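You operate a simulated robot arm through the tools that you are given. There is no shell and no other tool. Be economical: measure what you need, move in short steps, check, and stop when the job is done.

You run a simulated robot arm. Do the job below in one go: nothing can be reset, and whatever is moved stays where it is left.

TASK
Swap the empty jar for the full feed jar and test one shot.
Fine: slide the feeder knob to shut first, stand the empty jar in the jar holder, fit the full one on the feeder, then slide the knob to open and press the orange plunger. Set down upright: feed jar. Where these are worked on the way, their far stop is far enough and under half their travel is too little: feeder knob.

It is judged by the outcome, as a careful person would: the job done as asked, and still so three seconds after it is handed in. It fails if anything else is knocked over, pushed out of place, dropped, spilled or broken.

THE ROBOT
A 7-joint arm with a two-finger parallel gripper, fixed in place. Base frame: the origin is at the foot of the arm, x ahead of it, y to its left, z up. Lengths are in mm, angles in rad, forces in N, time in s.
With the tool pointing down near the work surface it reaches from about 300 to 700 mm from the base axis. Its first joint turns from -1.152 to 1.152 rad. Payload 1.57 kg.
The TCP is the grasp point between the finger pads, 30 mm short of the fingertips. In the tool frame z runs along the fingers and y along their closing line. Largest opening 110 mm; finger width 24, thickness 12; the body of the gripper, 48 by 112 mm, starts 78 mm behind the TCP.
Orientation is told as [roll, pitch, yaw] about the base's x, y, z axes, in that order, counted from this pose: with the fingers straight down and closing along the base's y, the tool's x points along the base's -x, its y along +y and its z along -z.

THE INTERFACE
- The arm moves only by the tool servo_tool. Its argument "rows" is text: rows parted by semicolons, each of 7 numbers parted by spaces: the shift along the tool's x, y, z in mm, then the turn, a rotation vector about the tool's x, y, z in rad, then the opening, from 0 (shut) to 1 (fully open). In form: tx ty tz ax ay az fingers; .... A call has 1 to 8 rows; each row is the pose to reach, as a shift and turn from the pose commanded when the call began, along the tool's axes at that moment. Rows are played at 5 a second. More than 50 mm and 0.15 rad between two rows, or a gripper value outside its range, and nothing of the call is played. A pose out of reach is approached as far as the arm can. The call stops where the force on the tool passes 50 N (or 10 N more than at its start, if that is more) or the arm is blocked; 0.2 s more then pass. The fingers move at their own pace (about 108 mm/s each) and stop on an object; they squeeze with about 34 N. The grip force told is the motor's: it shows also when the fingers shut on nothing. Time passes only in rows, and 0.2 s behind the last, so rows that repeat a pose let the fingers close. The reply holds the time, the measured pose of the TCP, the force on the tool along the base axes, the opening and the grip force, in the units named above and with some noise, with the torque about the TCP (base axes, N m) and any sound that the robot's microphone picked up.
- Cameras (640 x 400 px; columns grow to the right, rows downward): "scene" is fixed at [148.8, -379.1, 1408]; the picture's right is [0.89, -0.45, 0.00], its down [-0.24, -0.47, -0.85] and it looks along [0.38, 0.76, -0.53] (base axes); focal length 361 px, centre (320, 200). "wrist" rides on the gripper at [70, 16, -141] in the tool frame; the picture's right is [-0.23, 0.97, 0.00], its down [-0.86, -0.20, -0.48] and it looks along [-0.47, -0.11, 0.88] (tool axes); focal length 222 px, centre (320, 200). There is no depth. A picture from a camera that has moved, and an enlarged one, comes with that camera's place and axes in the base frame and with its lens.
- camera(camera): a new picture of that camera. The clock stands still meanwhile.
- inspect(camera, box): a new picture of the part [left, top, right, bottom] of that camera's present view, enlarged. The clock stands still meanwhile.
- job_done(): hands the job in; it is judged then, once.

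Work in short steps. Places have to be worked out from the pictures, the camera data and where the tool is seen: move nearer, look again, correct. Check each grasp and each placing, and mend what went wrong. You have 120 turns and 76 pictures in all, those below and enlarged ones among them. Open the gripper and draw the arm clear of the work before you hand the job in, unless the task says otherwise; then end with one line.

The tools are called after "Request:" as name(argument=value, ...) on one line, values as JSON. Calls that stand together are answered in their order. servo_tool: Moves the arm, as the interface text tells. Its arguments: {"type":"object","properties":{"rows":{"type":"string"}},"required":["rows"]} The other tools are called the same way: camera (camera) takes a picture; inspect (camera, box) takes an enlarged picture of a part of a camera's view; job_done () hands the job in.

At the start:

```text
time: 0.0
tool_pos: [430.2, 9.2, 1220.8]
tcp_rot: [0.0, 0.001, 0.001]
force: [-0.2, 0.0, -0.1]
wrist_torque: [0.02, 0.0, 0.01]
opening: 110.3
grip_force: 0.0
```

scene: 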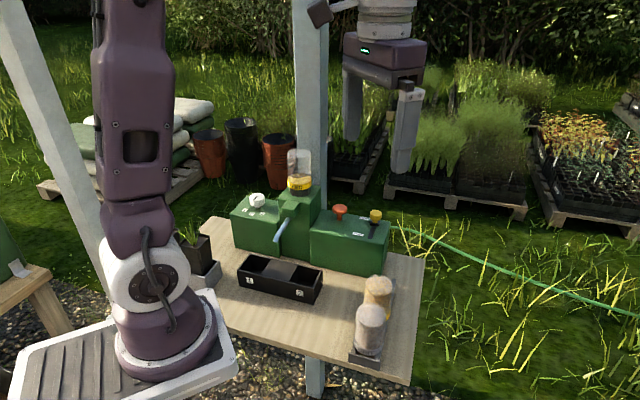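
wrist: 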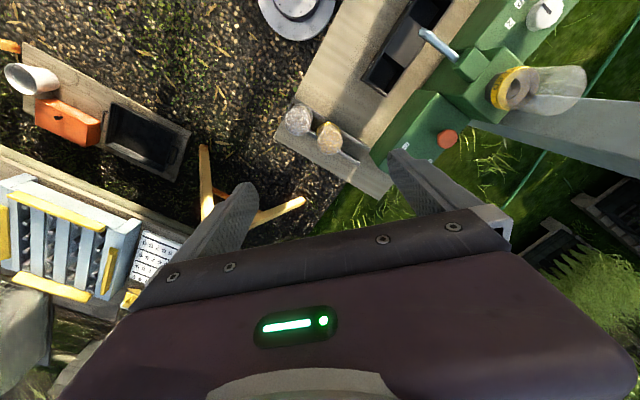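

The pictures show a green feeder machine with a jar on it, knobs, a black tray and two jars at the right. I'll enlarge these areas first.

Request:
inspect(camera="scene", box=[220, 140, 400, 280])

Request:
inspect(camera="scene", box=[220, 230, 420, 390])

Request:
inspect(camera="wrist", box=[270, 0, 610, 200])

```text
2.86 times, centred on (310, 210) of scene
camera zoom: at [148.8, -379.1, 1408.0], right [0.89, -0.45, 0.0], down [-0.24, -0.47, -0.85], along [0.38, 0.76, -0.53], focal length 1031 px, centre (349, 171)
```

zoom: 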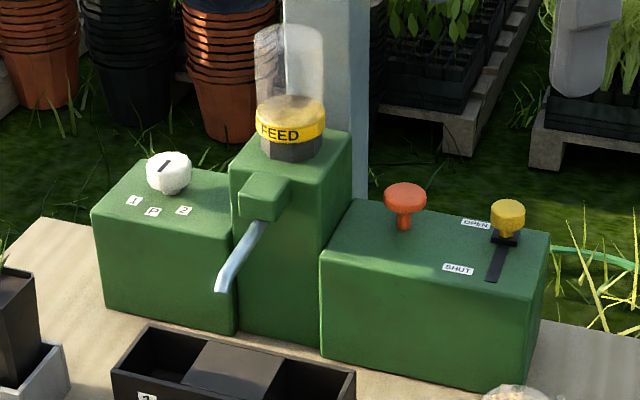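

```text
2.50 times, centred on (320, 310) of scene
camera zoom: at [148.8, -379.1, 1408.0], right [0.89, -0.45, 0.0], down [-0.24, -0.47, -0.85], along [0.38, 0.76, -0.53], focal length 902 px, centre (320, -75)
```

zoom: 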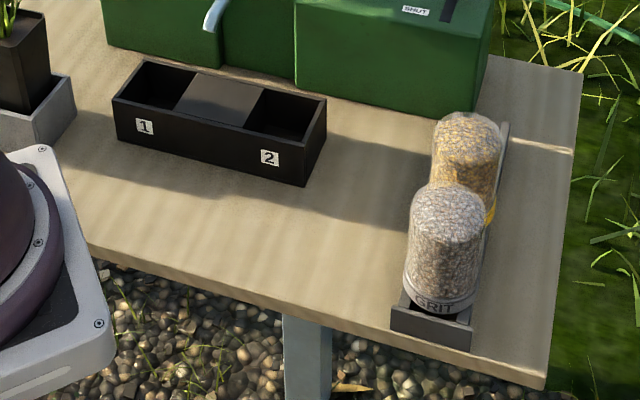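

```text
1.88 times, centred on (440, 100) of wrist
camera zoom: at [359.9, 23.8, 1362.3], right [0.23, 0.97, 0.0], down [0.86, -0.2, 0.48], along [0.47, -0.11, -0.88], focal length 418 px, centre (94, 388)
```

zoom: 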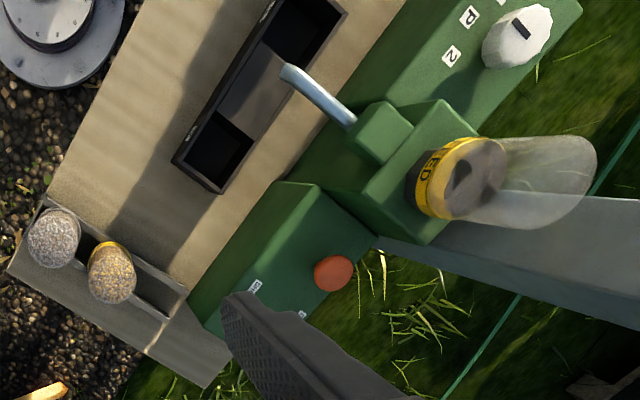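

The holder on the right has grit, feed, and an apparently free third slot. The sliding knob is at OPEN near (573,182), and the machine is turned about 0.84 rad. I'll turn the tool to match and move in for a closer look.

Request:
servo_tool(rows="-14 25 14 0 0 -0.12 1;-28 50 28 0 0 -0.24 1;-42 75 42 0 0 -0.36 1;-56 100 56 0 0 -0.48 1;-70 122 70 0 0 -0.6 1;-85 147 85 0 0 -0.72 1;-100 171 100 0 0 -0.845 1")

Request:
camera(camera="wrist")

Request:
camera(camera="scene")

```text
time: 1.6
tool_pos: [530.3, 180.0, 1119.6]
tcp_rot: [0.0, 0.0, 0.848]
force: [-0.8, -0.6, -0.8]
wrist_torque: [-0.02, 0.03, 0.0]
opening: 109.9
grip_force: 0.1
```

```text
70 pictures are left
camera wrist: at [471.6, 137.4, 1261.6], right [-0.58, 0.81, 0.0], down [0.71, 0.51, 0.48], along [0.39, 0.28, -0.88], focal length 222 px, centre (320, 200)
```

wrist: 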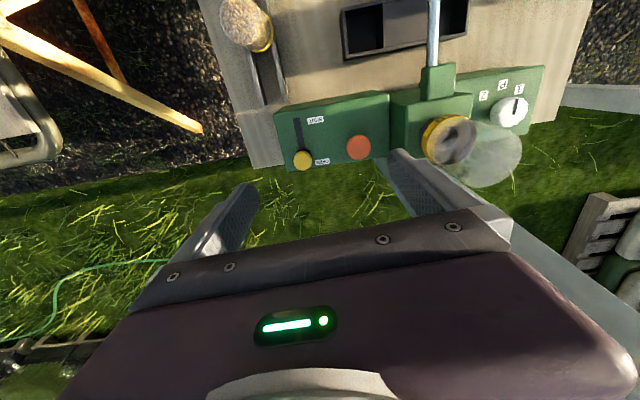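

```text
69 pictures are left
```

scene: 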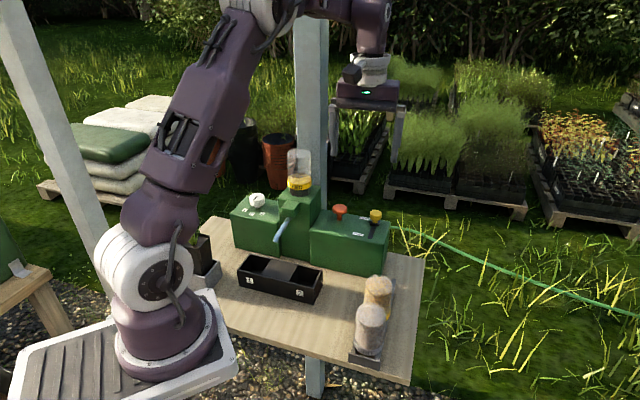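

The wrist view agrees with the scene: knob near (572,180), plunger near (509,234). I'll zoom in to refine the knob and slot.

Request:
inspect(camera="wrist", box=[260, 80, 420, 180])

Request:
inspect(camera="scene", box=[310, 190, 406, 250])

Request:
inspect(camera="wrist", box=[200, 0, 360, 100])

```text
4.00 times, centred on (340, 130) of wrist
camera zoom: at [471.6, 137.4, 1261.6], right [-0.58, 0.81, 0.0], down [0.71, 0.51, 0.48], along [0.39, 0.28, -0.88], focal length 888 px, centre (240, 480)
```

zoom: 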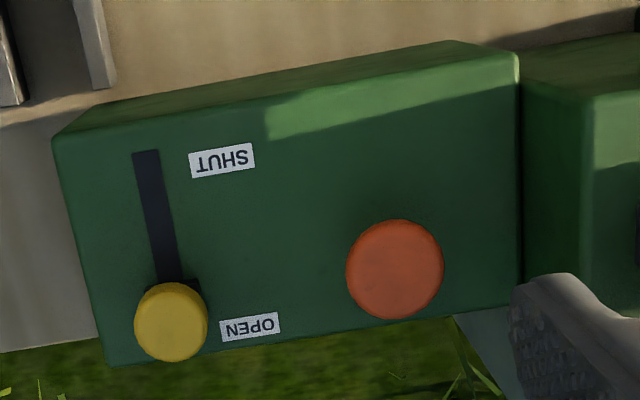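

```text
6.67 times, centred on (358, 220) of scene
camera zoom: at [148.8, -379.1, 1408.0], right [0.89, -0.45, 0.0], down [-0.24, -0.47, -0.85], along [0.38, 0.76, -0.53], focal length 2405 px, centre (67, 67)
```

zoom: 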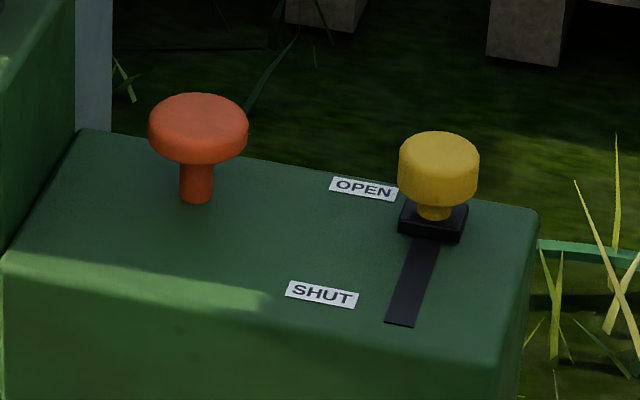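

```text
4.00 times, centred on (280, 50) of wrist
camera zoom: at [471.6, 137.4, 1261.6], right [-0.58, 0.81, 0.0], down [0.71, 0.51, 0.48], along [0.39, 0.28, -0.88], focal length 888 px, centre (480, 800)
```

zoom: 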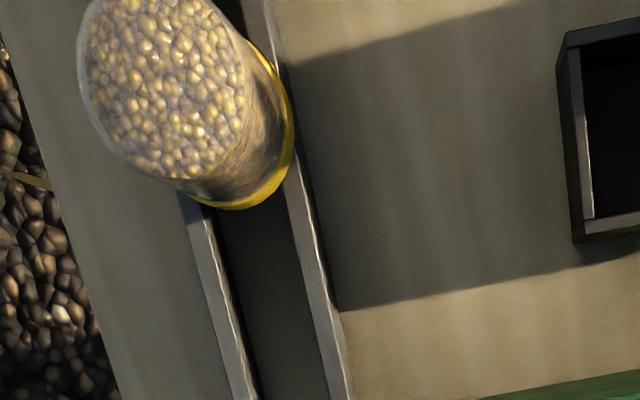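

The machine sits at about 45°, with the knob at (571.5,179), its top near z 945 and the box top near 910. I'll move above the knob with the fingers part open.

Request:
servo_tool(rows="-13 -16 25 0 0 0.03 0.6;-26.5 -31.6 50 0 0 0.063 0.55;-26.5 -31.6 90 0 0 0.063 0.55;-26.5 -31.6 110 0 0 0.063 0.55")

Request:
camera(camera="wrist")

Request:
inspect(camera="scene", box=[310, 150, 438, 230])

```text
time: 2.6
tool_pos: [571.2, 178.8, 1008.9]
tcp_rot: [0.0, -0.002, 0.781]
force: [-0.3, -0.9, 0.4]
wrist_torque: [0.01, 0.01, -0.01]
opening: 60.3
grip_force: 0.0
```

```text
65 pictures are left
camera wrist: at [509.8, 140.3, 1151.8], right [-0.53, 0.85, 0.0], down [0.75, 0.46, 0.48], along [0.41, 0.25, -0.88], focal length 222 px, centre (320, 200)
```

wrist: 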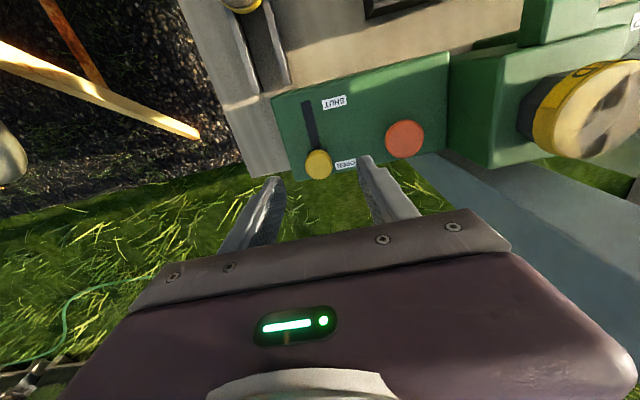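

```text
5.00 times, centred on (374, 190) of scene
camera zoom: at [148.8, -379.1, 1408.0], right [0.89, -0.45, 0.0], down [-0.24, -0.47, -0.85], along [0.38, 0.76, -0.53], focal length 1804 px, centre (50, 250)
```

zoom: 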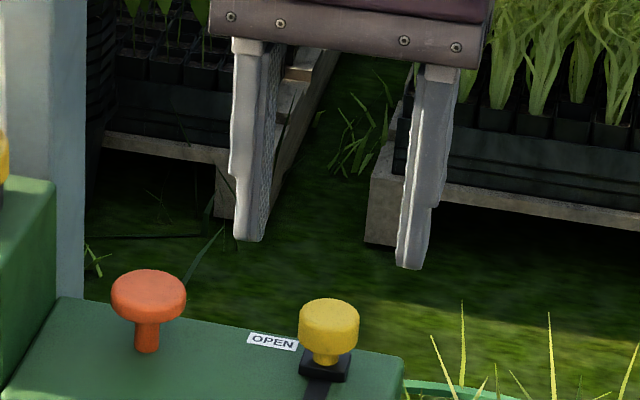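

The fingers straddle the knob correctly. I'll go down to z≈952 and close on it.

Request:
servo_tool(rows="1 -1 30 0 0 0 0.55;1 -1 57 0 0 0 0.55;1 -1 57 0 0 0 0.1;1 -1 57 0 0 0 0.1;1 -1 57 0 0 0 0.1")

Request:
inspect(camera="scene", box=[310, 170, 438, 250])

```text
time: 3.8
tool_pos: [571.4, 176.1, 952.7]
tcp_rot: [-0.001, 0.0, 0.783]
force: [3.2, -3.6, -5.5]
wrist_torque: [0.28, -0.48, 0.0]
opening: 27.6
grip_force: 37.5
```

```text
5.00 times, centred on (374, 210) of scene
camera zoom: at [149.0, -379.2, 1407.9], right [0.89, -0.45, 0.0], down [-0.24, -0.47, -0.85], along [0.38, 0.76, -0.53], focal length 1804 px, centre (50, 150)
```

zoom: 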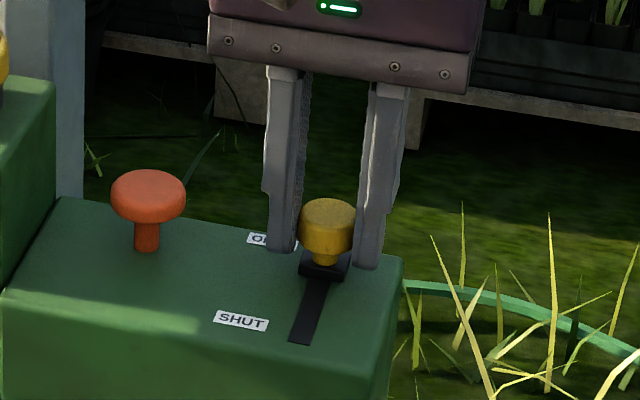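

The knob is held at 27.6 mm. I'll slide it toward SHUT (tool +x) in small steps until it reaches the stop.

Request:
servo_tool(rows="8 0 0 0 0 0 0.1;16 0 0 0 0 0 0.1;24 0 0 0 0 0 0.1;32 0 0 0 0 0 0.1;38 0 0 0 0 0 0.1;42 0 0 0 0 0 0.1")

Request:
inspect(camera="scene", box=[310, 170, 438, 250])

```text
time: 5.2
tool_pos: [542.3, 147.2, 953.5]
tcp_rot: [-0.001, -0.001, 0.782]
force: [12.8, -11.1, -12.5]
wrist_torque: [-0.28, -0.19, -0.14]
opening: 27.5
grip_force: 37.8
```

```text
5.00 times, centred on (374, 210) of scene
camera zoom: at [149.3, -379.3, 1407.8], right [0.89, -0.45, 0.0], down [-0.24, -0.47, -0.85], along [0.38, 0.76, -0.53], focal length 1804 px, centre (50, 150)
```

zoom: 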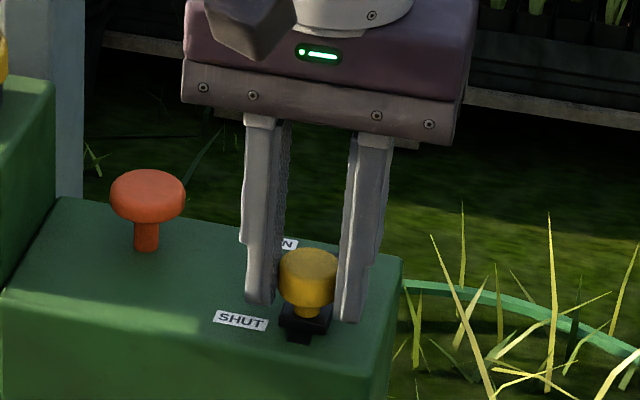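

It moved 41 mm with only sideways load, and a little slot remains. I'll ease off sideways and push on to the stop.

Request:
servo_tool(rows="0 -1.5 0 0 0 0 0.1;4 -2 0 0 0 0 0.1;8 -2 0 0 0 0 0.1;11 -2 0 0 0 0 0.1")

Request:
inspect(camera="scene", box=[310, 170, 438, 250])

```text
time: 6.2
tool_pos: [537.0, 141.1, 953.2]
tcp_rot: [-0.001, -0.008, 0.786]
force: [21.6, 18.5, 2.0]
wrist_torque: [0.44, -0.49, -0.02]
opening: 28.1
grip_force: 38.1
```

```text
5.00 times, centred on (374, 210) of scene
camera zoom: at [149.3, -378.6, 1408.0], right [0.89, -0.45, 0.0], down [-0.24, -0.47, -0.85], along [0.38, 0.76, -0.53], focal length 1804 px, centre (50, 150)
```

zoom: 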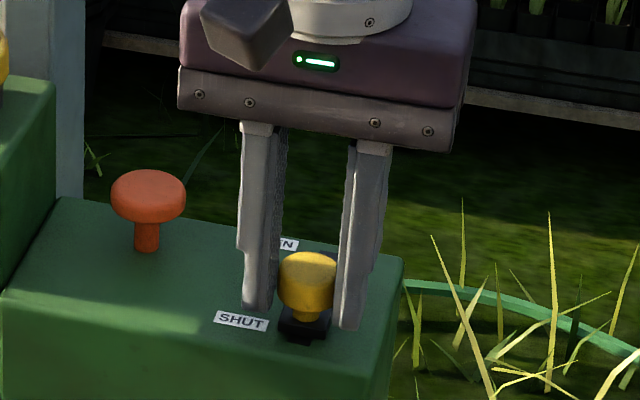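

It is at the SHUT stop, with about 28 N opposing. I'll relax, release and lift.

Request:
servo_tool(rows="-2.5 0 0 0 0 0 0.1;-2.5 0 0 0 0 0 0.5;-2.5 0 0 0 0 0 0.5;-2.5 0 -45 0 0 0 0.5;-2.5 0 -90 0 0 0 0.5;-2.5 0 -130 0 0 0 0.8;-2.5 0 -175 0 0 0 1")

Request:
camera(camera="wrist")

Request:
inspect(camera="scene", box=[220, 140, 412, 260])

```text
time: 7.8
tool_pos: [538.4, 139.3, 1128.4]
tcp_rot: [0.0, 0.001, 0.781]
force: [-0.3, 0.7, 0.5]
wrist_torque: [0.01, -0.02, 0.02]
opening: 110.0
grip_force: 0.1
```

```text
60 pictures are left
camera wrist: at [477.1, 101.9, 1270.2], right [-0.53, 0.85, 0.0], down [0.75, 0.46, 0.48], along [0.41, 0.25, -0.88], focal length 222 px, centre (320, 200)
```

wrist: 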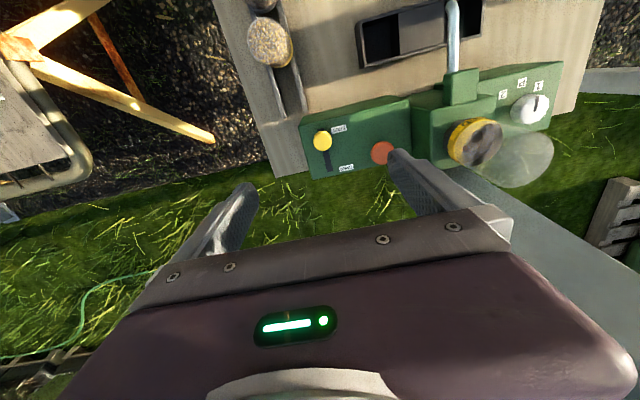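

```text
3.33 times, centred on (316, 200) of scene
camera zoom: at [148.8, -379.1, 1408.0], right [0.89, -0.45, 0.0], down [-0.24, -0.47, -0.85], along [0.38, 0.76, -0.53], focal length 1202 px, centre (333, 200)
```

zoom: 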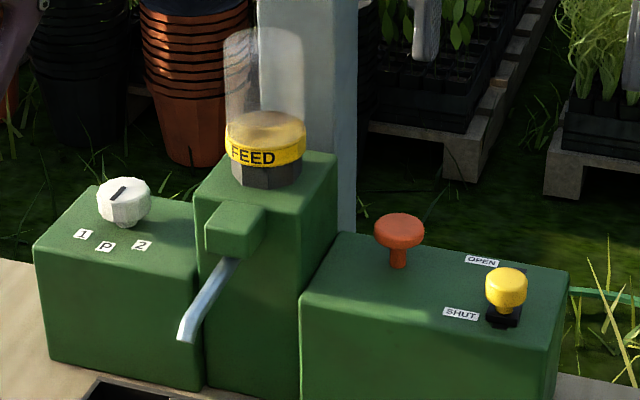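

The knob is at SHUT. Before grasping the feeder jar I need to know how close the post behind the machine is, so I'll zoom in there.

Request:
inspect(camera="wrist", box=[380, 60, 640, 260])

Request:
inspect(camera="scene", box=[240, 0, 400, 200])

```text
2.00 times, centred on (510, 160) of wrist
camera zoom: at [477.1, 101.9, 1270.2], right [-0.53, 0.85, 0.0], down [0.75, 0.46, 0.48], along [0.41, 0.25, -0.88], focal length 444 px, centre (-60, 280)
```

zoom: 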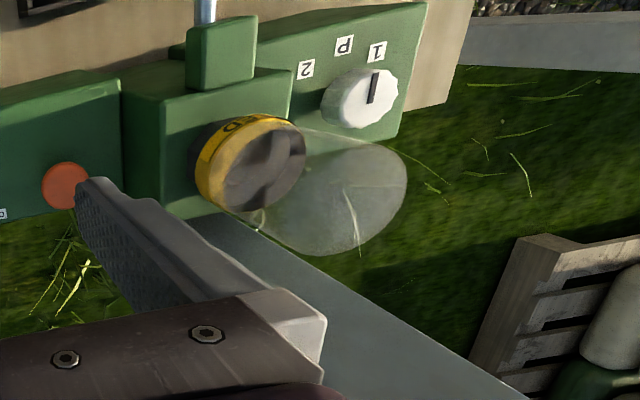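

```text
2.00 times, centred on (320, 100) of scene
camera zoom: at [148.8, -379.1, 1408.0], right [0.89, -0.45, 0.0], down [-0.24, -0.47, -0.85], along [0.38, 0.76, -0.53], focal length 722 px, centre (320, 400)
```

zoom: 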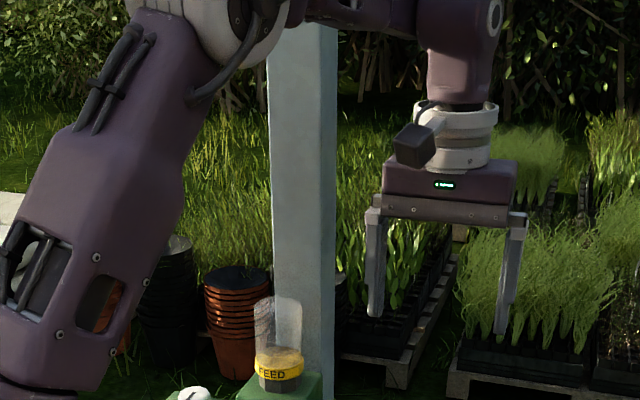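

I place the feeder jar's axis at about (435,293), with its top near z 1075, glass above z≈1015, and diameter about 56. The post's nearest corner is about 80 mm away, so yaw 0.78 is fine. I'll move above the jar.

Request:
servo_tool(rows="-9 45 -22 0 0 0 1;-17 90 -22 0 0 0 1;-26 135 -22 0 0 0 1;-34.8 182 -22 0 0 0 1")

Request:
camera(camera="wrist")

Request:
inspect(camera="scene", box=[220, 60, 412, 200])

```text
refused: row 1 steps farther than a row can; nothing moved
```

```text
56 pictures are left
camera wrist: at [477.1, 101.9, 1270.2], right [-0.53, 0.85, 0.0], down [0.75, 0.46, 0.48], along [0.41, 0.25, -0.88], focal length 222 px, centre (320, 200)
```

wrist: 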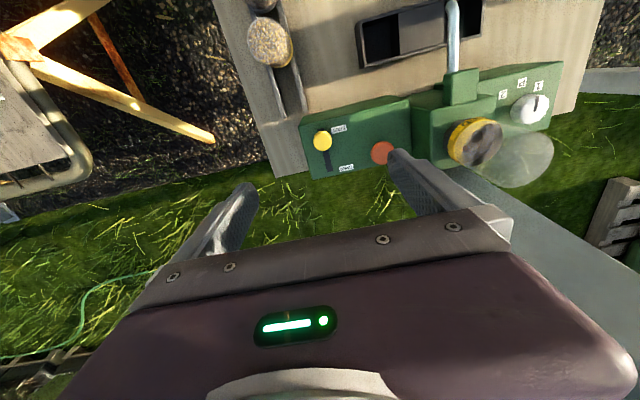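

```text
2.86 times, centred on (316, 130) of scene
camera zoom: at [148.8, -379.1, 1408.0], right [0.89, -0.45, 0.0], down [-0.24, -0.47, -0.85], along [0.38, 0.76, -0.53], focal length 1031 px, centre (331, 400)
```

zoom: 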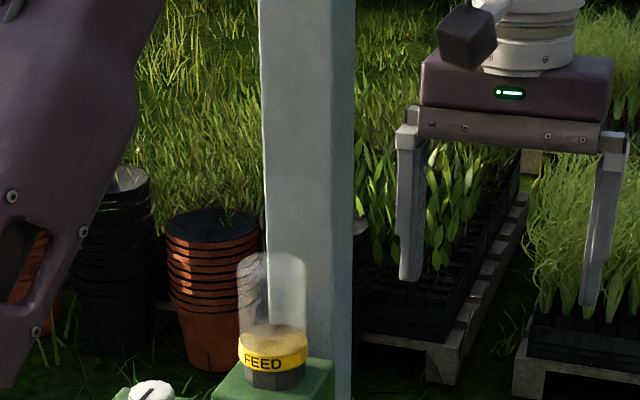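

The first step was too long, so I'll use smaller rows.

Request:
servo_tool(rows="0 0 -22 0 0 0 1;-7 37 -22 0 0 0 1;-14 74 -22 0 0 0 1;-21 111 -22 0 0 0 1;-28 148 -22 0 0 0 1;-34.8 182 -22 0 0 0 1")

Request:
camera(camera="wrist")

Request:
inspect(camera="scene", box=[220, 60, 412, 200])

```text
time: 9.2
tool_pos: [432.2, 294.6, 1149.7]
tcp_rot: [0.001, 0.0, 0.782]
force: [-0.1, 0.5, 0.6]
wrist_torque: [0.0, 0.0, -0.01]
opening: 110.3
grip_force: 0.0
```

```text
54 pictures are left
camera wrist: at [371.6, 255.4, 1292.3], right [-0.53, 0.85, 0.0], down [0.75, 0.46, 0.48], along [0.41, 0.25, -0.88], focal length 222 px, centre (320, 200)
```

wrist: 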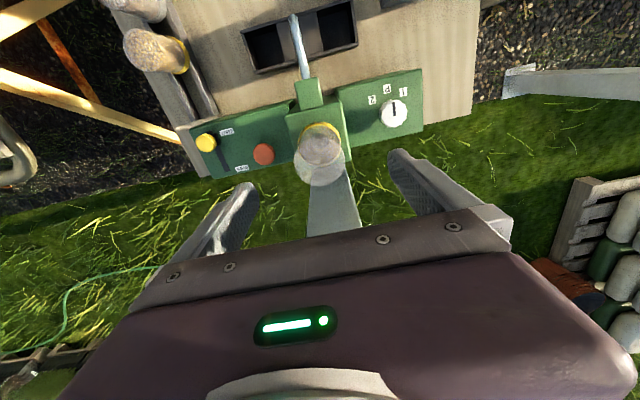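

```text
2.86 times, centred on (316, 130) of scene
camera zoom: at [148.8, -379.1, 1408.0], right [0.89, -0.45, 0.0], down [-0.24, -0.47, -0.85], along [0.38, 0.76, -0.53], focal length 1031 px, centre (331, 400)
```

zoom: 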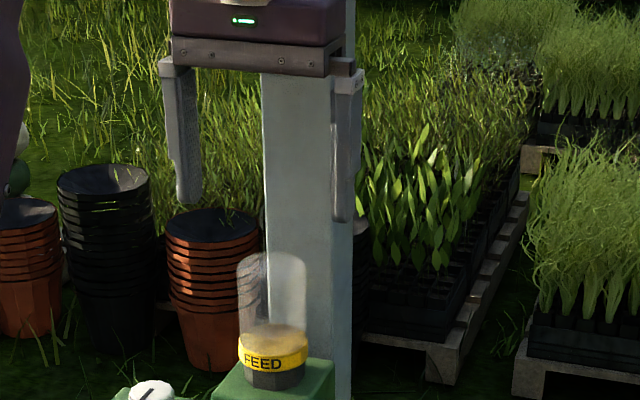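

The jar is centred near (435,294), a couple of mm off. I'll go down to z≈1050 and close on the glass.

Request:
servo_tool(rows="-1.6 -2.4 30 0 0 0 1;-1.6 -2.4 65 0 0 0 1;-1.6 -2.4 100 0 0 0 1;-1.6 -2.4 100 0 0 0 0.3;-1.6 -2.4 100 0 0 0 0.3;-1.6 -2.4 100 0 0 0 0.3")

Request:
inspect(camera="scene", box=[220, 80, 412, 220])

```text
time: 10.6
tool_pos: [436.7, 291.9, 1050.6]
tcp_rot: [0.001, 0.0, 0.782]
force: [-1.1, 1.1, 0.2]
wrist_torque: [0.11, 0.11, 0.02]
opening: 55.2
grip_force: 34.2
```

```text
2.86 times, centred on (316, 150) of scene
camera zoom: at [148.8, -379.0, 1408.0], right [0.89, -0.45, 0.0], down [-0.24, -0.47, -0.85], along [0.38, 0.76, -0.53], focal length 1031 px, centre (331, 343)
```

zoom: 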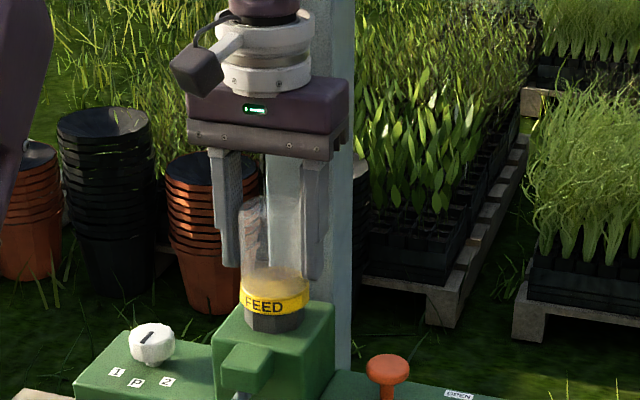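

The jar is held at 55 mm. The reference TCP on the seated jar is (436.7,291.9,1050.6). I'll lift it straight up, slowly.

Request:
servo_tool(rows="0 0 -10 0 0 0 0.3;0 0 -25 0 0 0 0.3;0 0 -45 0 0 0 0.3;0 0 -70 0 0 0 0.3;0 0 -90 0 0 0 0.3")

Request:
inspect(camera="scene", box=[220, 60, 412, 200])

Request:
camera(camera="wrist")

```text
time: 11.8
tool_pos: [435.7, 293.5, 1140.2]
tcp_rot: [0.0, -0.001, 0.781]
force: [0.0, 0.1, -1.1]
wrist_torque: [-0.02, -0.04, -0.01]
opening: 55.0
grip_force: 34.2
```

```text
2.86 times, centred on (316, 130) of scene
camera zoom: at [148.8, -379.1, 1408.0], right [0.89, -0.45, 0.0], down [-0.24, -0.47, -0.85], along [0.38, 0.76, -0.53], focal length 1031 px, centre (331, 400)
```

zoom: 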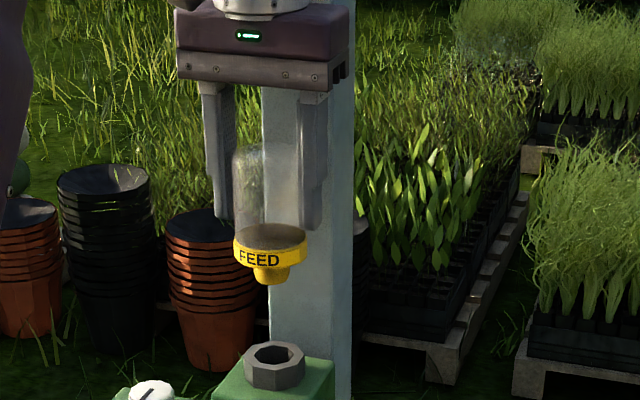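

```text
50 pictures are left
camera wrist: at [374.1, 254.8, 1282.9], right [-0.53, 0.85, 0.0], down [0.75, 0.46, 0.48], along [0.41, 0.25, -0.88], focal length 222 px, centre (320, 200)
```

wrist: 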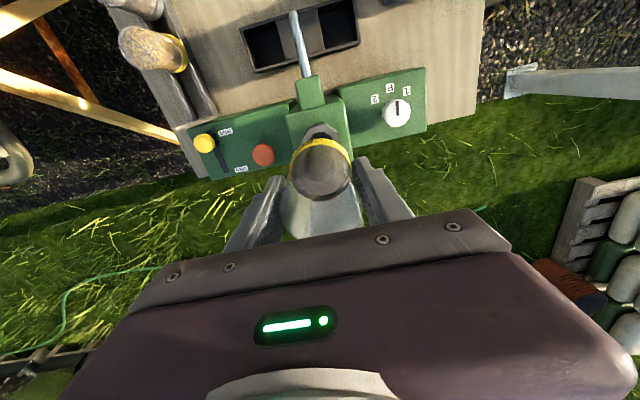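

The empty jar came out cleanly; it has a nozzle under the cap, about 77 mm below the TCP. I'll carry it high toward the holder for a close look at the free slot.

Request:
servo_tool(rows="6 -38 0 0 0 0 0.3;12 -76 0 0 0 0 0.3;18 -114 0 0 0 0 0.3;25 -150 0 0 0 0 0.3;36 -182 0 0 0 0 0.3")

Request:
inspect(camera="wrist", box=[200, 0, 400, 125])

Request:
inspect(camera="scene", box=[320, 220, 448, 380])

```text
time: 13.0
tool_pos: [540.6, 137.9, 1140.3]
tcp_rot: [0.001, -0.001, 0.783]
force: [-0.5, 0.1, -1.3]
wrist_torque: [-0.01, 0.01, -0.01]
opening: 55.1
grip_force: 33.9
```

```text
3.20 times, centred on (300, 62) of wrist
camera zoom: at [478.6, 100.0, 1281.8], right [-0.53, 0.85, 0.0], down [0.75, 0.46, 0.48], along [0.41, 0.25, -0.88], focal length 711 px, centre (384, 640)
```

zoom: 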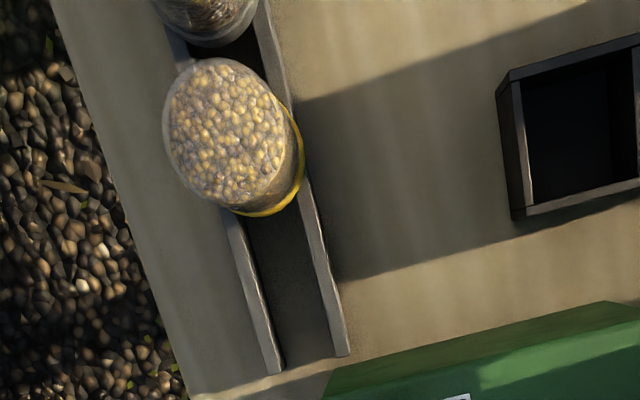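

```text
2.50 times, centred on (384, 300) of scene
camera zoom: at [148.8, -379.1, 1408.0], right [0.89, -0.45, 0.0], down [-0.24, -0.47, -0.85], along [0.38, 0.76, -0.53], focal length 902 px, centre (160, -50)
```

zoom: 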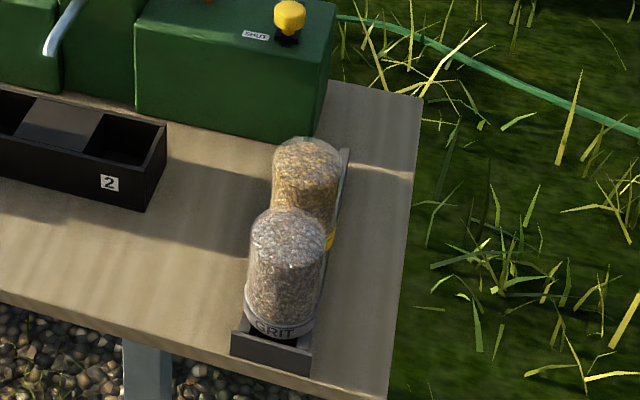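

The holder is a two-rail channel with the cap resting on the rails at about z 825. Grit is near (419,-32), feed near (475,18), so the free place is about (530,69). I'll move over it and lower part-way.

Request:
servo_tool(rows="19 -14 0 0 0 0.01 0.3;38 -28 0 0 0 0.02 0.3;56.8 -41.4 0 0 0 0.02 0.3;56.8 -41.4 45 0 0 0.02 0.3;56.8 -41.4 90 0 0 0.02 0.3;56.8 -41.4 135 0 0 0.02 0.3;56.8 -41.4 180 0 0 0.02 0.3;56.8 -41.4 210 0 0 0.02 0.3")

Request:
inspect(camera="scene", box=[320, 200, 448, 280])

Request:
camera(camera="wrist")

```text
time: 14.8
tool_pos: [527.7, 69.8, 929.9]
tcp_rot: [0.001, -0.001, 0.762]
force: [0.4, 0.2, -2.0]
wrist_torque: [0.01, 0.02, -0.02]
opening: 55.1
grip_force: 34.0
```

```text
5.00 times, centred on (384, 240) of scene
camera zoom: at [148.8, -379.1, 1408.0], right [0.89, -0.45, 0.0], down [-0.24, -0.47, -0.85], along [0.38, 0.76, -0.53], focal length 1804 px, centre (0, 0)
```

zoom: 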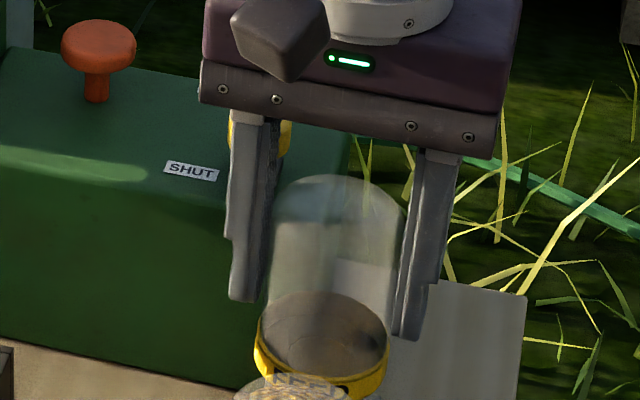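

```text
46 pictures are left
camera wrist: at [465.6, 31.9, 1071.5], right [-0.51, 0.86, 0.0], down [0.76, 0.45, 0.48], along [0.41, 0.24, -0.88], focal length 222 px, centre (320, 200)
```

wrist: 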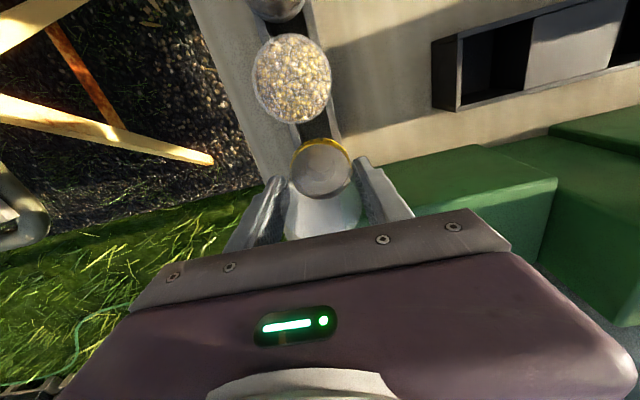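

I'm about 45 mm above the seating height. I'll check the nozzle's alignment with the channel.

Request:
inspect(camera="wrist", box=[240, 20, 400, 220])

Request:
inspect(camera="scene", box=[340, 240, 436, 320])

```text
2.00 times, centred on (320, 120) of wrist
camera zoom: at [465.6, 31.9, 1071.5], right [-0.51, 0.86, 0.0], down [0.76, 0.45, 0.48], along [0.41, 0.24, -0.88], focal length 444 px, centre (320, 360)
```

zoom: 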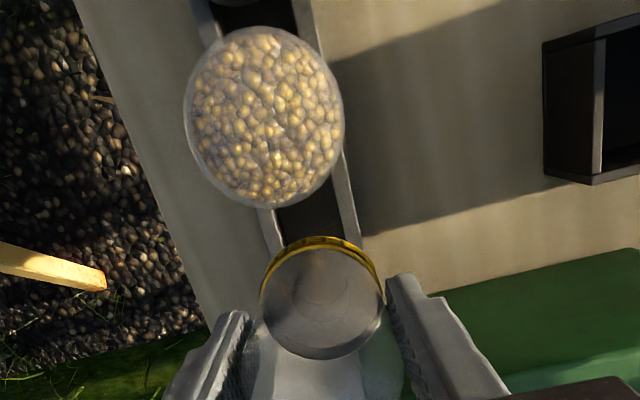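

```text
5.00 times, centred on (388, 280) of scene
camera zoom: at [148.8, -379.1, 1408.0], right [0.89, -0.45, 0.0], down [-0.24, -0.47, -0.85], along [0.38, 0.76, -0.53], focal length 1804 px, centre (-20, -200)
```

zoom: 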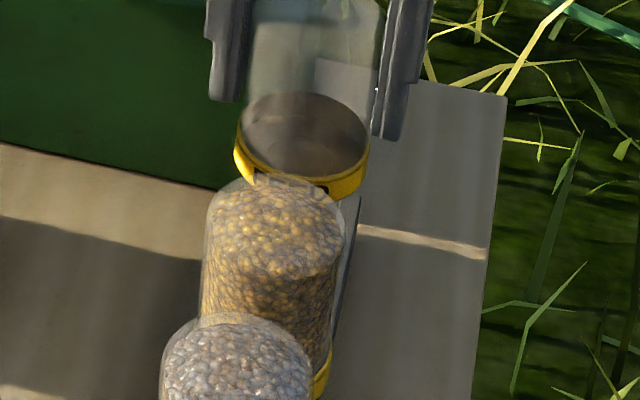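

Both estimates say the jar is about 2 mm off to the tool's +y side. I'll correct that and lower, watching the force.

Request:
servo_tool(rows="-0.5 -2 10 0 0 0 0.3;-0.5 -2 22 0 0 0 0.3;-0.5 -2 32 0 0 0 0.3;-0.5 -2 38 0 0 0 0.3;-0.5 -2 42 0 0 0 0.3")

Request:
inspect(camera="scene", box=[340, 220, 436, 300])

```text
time: 16.0
tool_pos: [530.4, 68.6, 887.9]
tcp_rot: [0.001, -0.001, 0.763]
force: [0.6, -0.3, -0.6]
wrist_torque: [-0.02, 0.01, 0.01]
opening: 55.2
grip_force: 33.6
```

```text
5.00 times, centred on (388, 260) of scene
camera zoom: at [148.8, -379.1, 1408.0], right [0.89, -0.45, 0.0], down [-0.24, -0.47, -0.85], along [0.38, 0.76, -0.53], focal length 1804 px, centre (-20, -100)
```

zoom: 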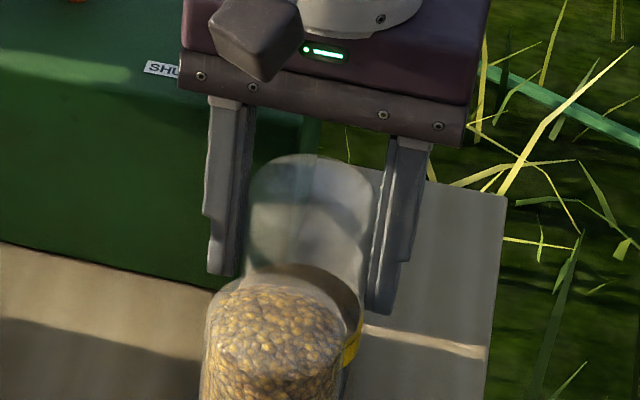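

No contact yet. I'll lower further in fine steps.

Request:
servo_tool(rows="0 0 2 0 0 0 0.3;0 0 4 0 0 0 0.3;0 0 5.5 0 0 0 0.3")

```text
time: 16.8
tool_pos: [529.4, 67.4, 883.4]
tcp_rot: [-0.002, -0.002, 0.762]
force: [-2.5, 3.4, 26.0]
wrist_torque: [0.68, 0.5, -0.01]
opening: 55.2
grip_force: 33.5
```

Contact came at z≈884, just where the cap should meet the rails. I'll ease off and release.

Request:
servo_tool(rows="0 0 -1 0 0 0 0.3;0 0 -1 0 0 0 0.8;0 0 -1 0 0 0 0.8;0 0 -1 0 0 0 0.8;0 0 -40 0 0 0 0.8;0 0 -85 0 0 0 0.8;0 0 -130 0 0 0 1")

Request:
inspect(camera="scene", box=[320, 220, 448, 380])

Request:
camera(camera="wrist")

```text
time: 18.4
tool_pos: [530.9, 68.1, 1011.9]
tcp_rot: [0.001, 0.0, 0.763]
force: [0.3, 0.3, 0.2]
wrist_torque: [0.02, 0.0, -0.03]
opening: 110.0
grip_force: 0.1
```

```text
2.50 times, centred on (384, 300) of scene
camera zoom: at [148.8, -379.1, 1408.0], right [0.89, -0.45, 0.0], down [-0.24, -0.47, -0.85], along [0.38, 0.76, -0.53], focal length 902 px, centre (160, -50)
```

zoom: 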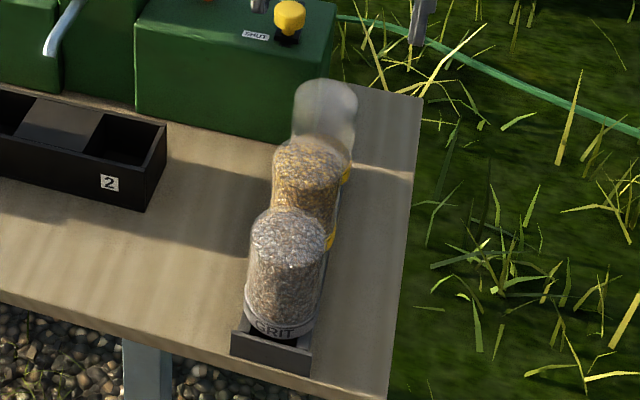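

```text
41 pictures are left
camera wrist: at [467.8, 30.5, 1155.3], right [-0.51, 0.86, 0.0], down [0.76, 0.45, 0.48], along [0.41, 0.24, -0.88], focal length 222 px, centre (320, 200)
```

wrist: 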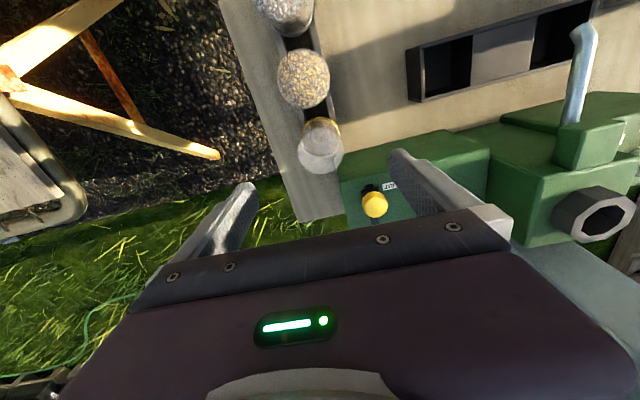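

The empty jar stands upright in the holder. The full feed jar is at about (475,16). I'll move over it.

Request:
servo_tool(rows="38 0.4 0 0 0 0 1;76 0.8 0 0 0 0 1;76 0.8 40 0 0 0 1")

Request:
inspect(camera="wrist", box=[220, 60, 420, 220])

Request:
inspect(camera="scene", box=[320, 190, 448, 350])

```text
time: 19.2
tool_pos: [474.8, 15.3, 971.4]
tcp_rot: [0.001, -0.001, 0.762]
force: [-0.7, 0.5, 0.0]
wrist_torque: [-0.03, 0.03, 0.01]
opening: 110.0
grip_force: 0.0
```

```text
2.50 times, centred on (320, 140) of wrist
camera zoom: at [412.3, -21.7, 1114.3], right [-0.51, 0.86, 0.0], down [0.76, 0.45, 0.48], along [0.41, 0.24, -0.88], focal length 555 px, centre (320, 350)
```

zoom: 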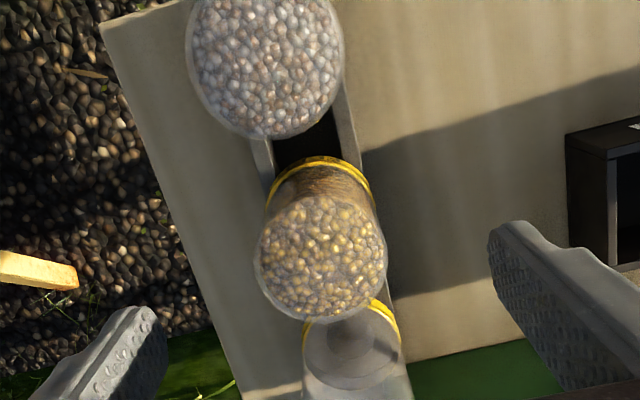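

```text
2.50 times, centred on (384, 270) of scene
camera zoom: at [148.8, -379.1, 1408.0], right [0.89, -0.45, 0.0], down [-0.24, -0.47, -0.85], along [0.38, 0.76, -0.53], focal length 902 px, centre (160, 25)
```

zoom: 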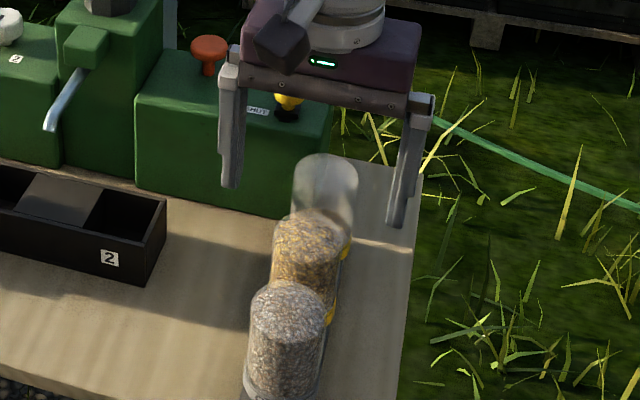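

Well centred. I'll go down to z≈884 and close.

Request:
servo_tool(rows="1.5 0 30 0 0 0 1;1.5 0 60 0 0 0 1;1.5 0 87 0 0 0 1;1.5 0 87 0 0 0 0.3;1.5 0 87 0 0 0 0.3;1.5 0 87 0 0 0 0.3")

Request:
inspect(camera="scene", box=[320, 190, 448, 350])

```text
time: 20.6
tool_pos: [472.8, 14.5, 885.8]
tcp_rot: [0.0, 0.0, 0.763]
force: [0.3, -0.7, 0.4]
wrist_torque: [-0.04, -0.05, -0.03]
opening: 55.0
grip_force: 33.8
```

```text
2.50 times, centred on (384, 270) of scene
camera zoom: at [148.8, -379.1, 1408.0], right [0.89, -0.45, 0.0], down [-0.24, -0.47, -0.85], along [0.38, 0.76, -0.53], focal length 902 px, centre (160, 25)
```

zoom: 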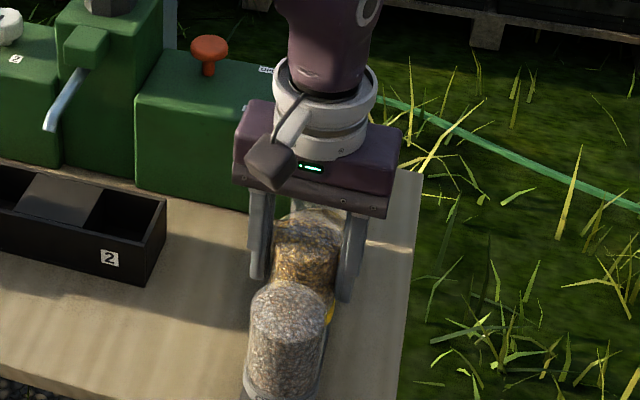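

Full jar gripped (55 mm). I'll lift it straight up.

Request:
servo_tool(rows="0 0 -10 0 0 0 0.3;0 0 -30 0 0 0 0.3;0 0 -65 0 0 0 0.3;0 0 -105 0 0 0 0.3;0 0 -145 0 0 0 0.3;0 0 -185 0 0 0 0.3;0 0 -225 0 0 0 0.3;0 0 -255 0 0 0 0.3")

Request:
camera(camera="scene")

```text
time: 22.4
tool_pos: [472.1, 14.7, 1141.5]
tcp_rot: [0.0, -0.001, 0.763]
force: [0.4, 0.5, -2.4]
wrist_torque: [-0.02, 0.0, -0.01]
opening: 54.9
grip_force: 34.0
```

```text
37 pictures are left
```

scene: 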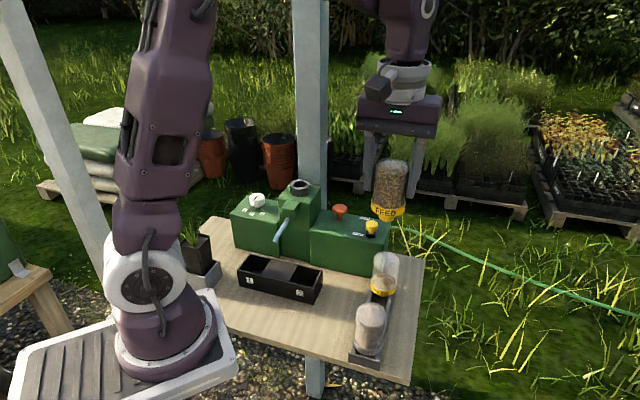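

The full jar is held securely and the rest is undisturbed. I'll carry it above the feeder socket.

Request:
servo_tool(rows="-22 30 0 0 0 0 0.3;-46 62 0 0 0 0 0.3;-71 96 0 0 0 0 0.3;-96 131 0 0 0 0 0.3;-121 165 0 0 0 0 0.3;-145 198 0 0 0 0 0.3;-159 217 0 0 0 0 0.3;-166 226.5 0 0 0 0 0.3")

Request:
inspect(camera="wrist", box=[240, 60, 400, 220])

Request:
inspect(camera="scene", box=[240, 80, 368, 220])

```text
time: 24.2
tool_pos: [436.5, 293.6, 1140.4]
tcp_rot: [0.0, 0.002, 0.763]
force: [0.1, -0.7, -1.5]
wrist_torque: [-0.03, 0.03, 0.0]
opening: 55.3
grip_force: 34.2
```

```text
2.50 times, centred on (320, 140) of wrist
camera zoom: at [373.6, 256.9, 1282.6], right [-0.51, 0.86, 0.0], down [0.76, 0.45, 0.48], along [0.41, 0.24, -0.88], focal length 555 px, centre (320, 350)
```

zoom: 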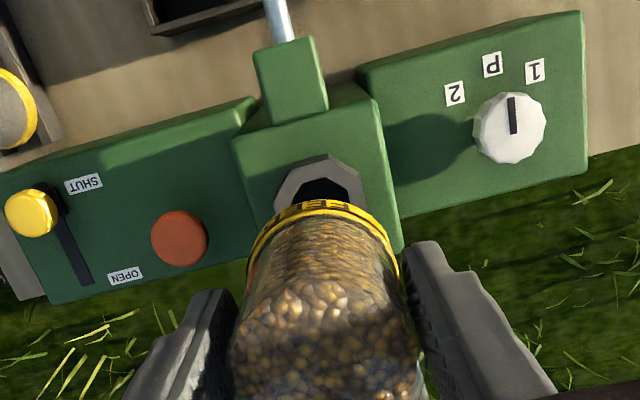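

```text
2.86 times, centred on (304, 150) of scene
camera zoom: at [148.8, -379.1, 1408.0], right [0.89, -0.45, 0.0], down [-0.24, -0.47, -0.85], along [0.38, 0.76, -0.53], focal length 1031 px, centre (366, 343)
```

zoom: 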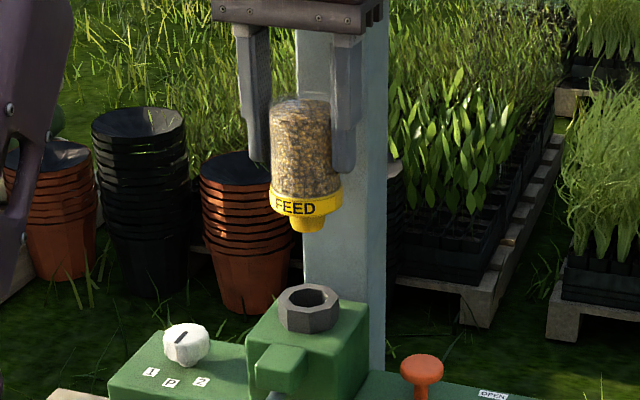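

Alignment matches the picture of the empty jar right after removal. I'll lower to just above the socket and look.

Request:
servo_tool(rows="0 0 20 0 0 0 0.3;0 0 45 0 0 0 0.3;0 0 60 0 0 0 0.3")

Request:
inspect(camera="wrist", box=[260, 80, 380, 160])

Request:
inspect(camera="scene", box=[260, 140, 340, 220])

```text
time: 25.0
tool_pos: [435.6, 295.0, 1081.3]
tcp_rot: [0.0, -0.001, 0.762]
force: [-0.2, -0.5, -2.5]
wrist_torque: [-0.01, 0.01, 0.05]
opening: 54.8
grip_force: 33.8
```

```text
5.00 times, centred on (320, 120) of wrist
camera zoom: at [374.3, 256.4, 1222.9], right [-0.51, 0.86, 0.0], down [0.76, 0.45, 0.48], along [0.41, 0.24, -0.88], focal length 1111 px, centre (320, 600)
```

zoom: 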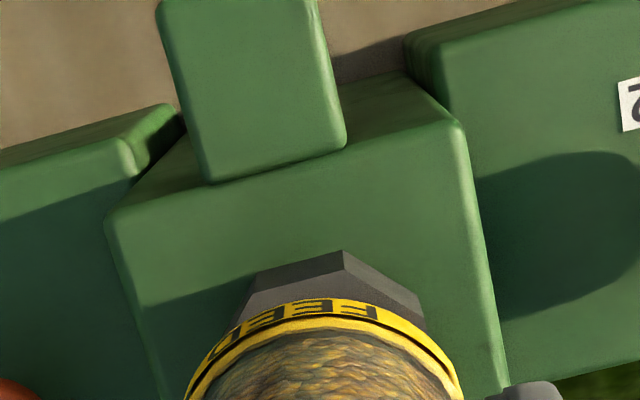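

```text
5.00 times, centred on (300, 180) of scene
camera zoom: at [148.8, -379.1, 1408.0], right [0.89, -0.45, 0.0], down [-0.24, -0.47, -0.85], along [0.38, 0.76, -0.53], focal length 1804 px, centre (420, 300)
```

zoom: 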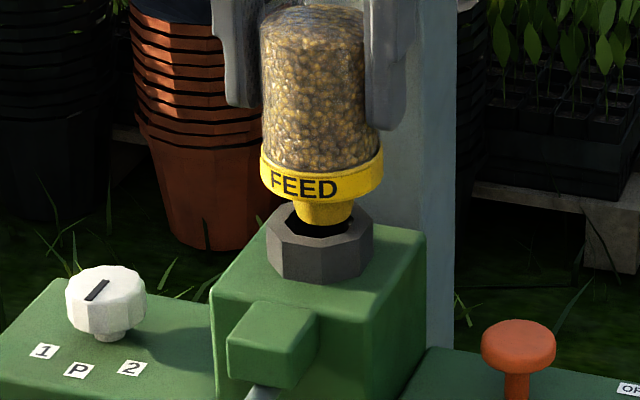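

Both views show the nozzle about 2 mm off toward tool −y. I'll shift +2 and lower gently.

Request:
servo_tool(rows="0 2 0 0 0 0 0.3;0 2 6 0 0 0 0.3;0 2 12 0 0 0 0.3;0 2 17 0 0 0 0.3")

Request:
inspect(camera="scene", box=[260, 140, 340, 220])

Request:
inspect(camera="wrist", box=[260, 80, 380, 160])

```text
time: 26.0
tool_pos: [434.0, 295.5, 1064.3]
tcp_rot: [-0.001, 0.0, 0.764]
force: [-2.5, 1.2, 23.0]
wrist_torque: [0.48, 0.21, 0.0]
opening: 55.4
grip_force: 34.3
```

```text
5.00 times, centred on (300, 180) of scene
camera zoom: at [148.4, -379.3, 1408.0], right [0.89, -0.45, 0.0], down [-0.24, -0.47, -0.85], along [0.38, 0.76, -0.53], focal length 1804 px, centre (420, 300)
```

zoom: 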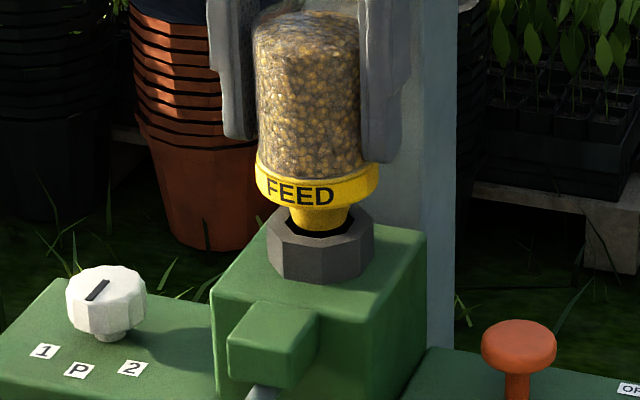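

```text
5.00 times, centred on (320, 120) of wrist
camera zoom: at [372.5, 257.9, 1206.3], right [-0.51, 0.86, 0.0], down [0.76, 0.45, 0.48], along [0.41, 0.24, -0.88], focal length 1111 px, centre (320, 600)
```

zoom: 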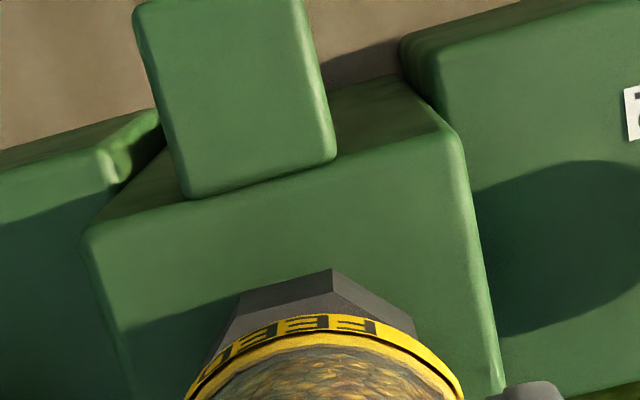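

The nozzle touched the rim, and the torque puts the contact on its +y side; the hole also shows in front of it. I'll lift slightly, shift about 2.5 mm toward −y, and try again.

Request:
servo_tool(rows="0 0 -3 0 0 0 0.3;2.2 -1.2 -3 0 0 0 0.3;2.2 -1.2 0 0 0 0 0.3;2.2 -1.2 3 0 0 0 0.3")

Request:
inspect(camera="scene", box=[260, 140, 340, 220])

```text
time: 27.0
tool_pos: [434.5, 292.8, 1060.0]
tcp_rot: [0.0, 0.001, 0.763]
force: [-0.1, 0.2, -1.1]
wrist_torque: [0.0, 0.01, 0.0]
opening: 54.9
grip_force: 33.9
```

```text
5.00 times, centred on (300, 180) of scene
camera zoom: at [148.8, -379.1, 1408.0], right [0.89, -0.45, 0.0], down [-0.24, -0.47, -0.85], along [0.38, 0.76, -0.53], focal length 1804 px, centre (420, 300)
```

zoom: 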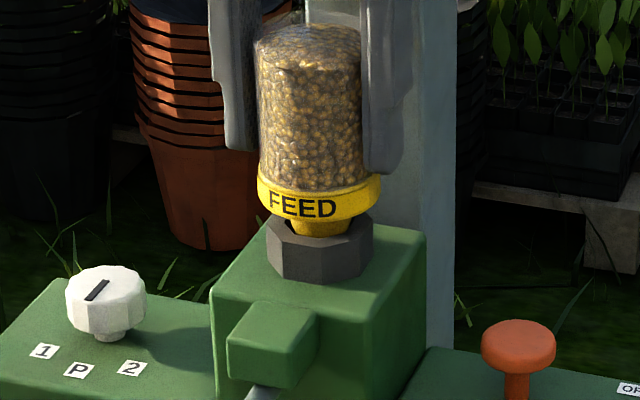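

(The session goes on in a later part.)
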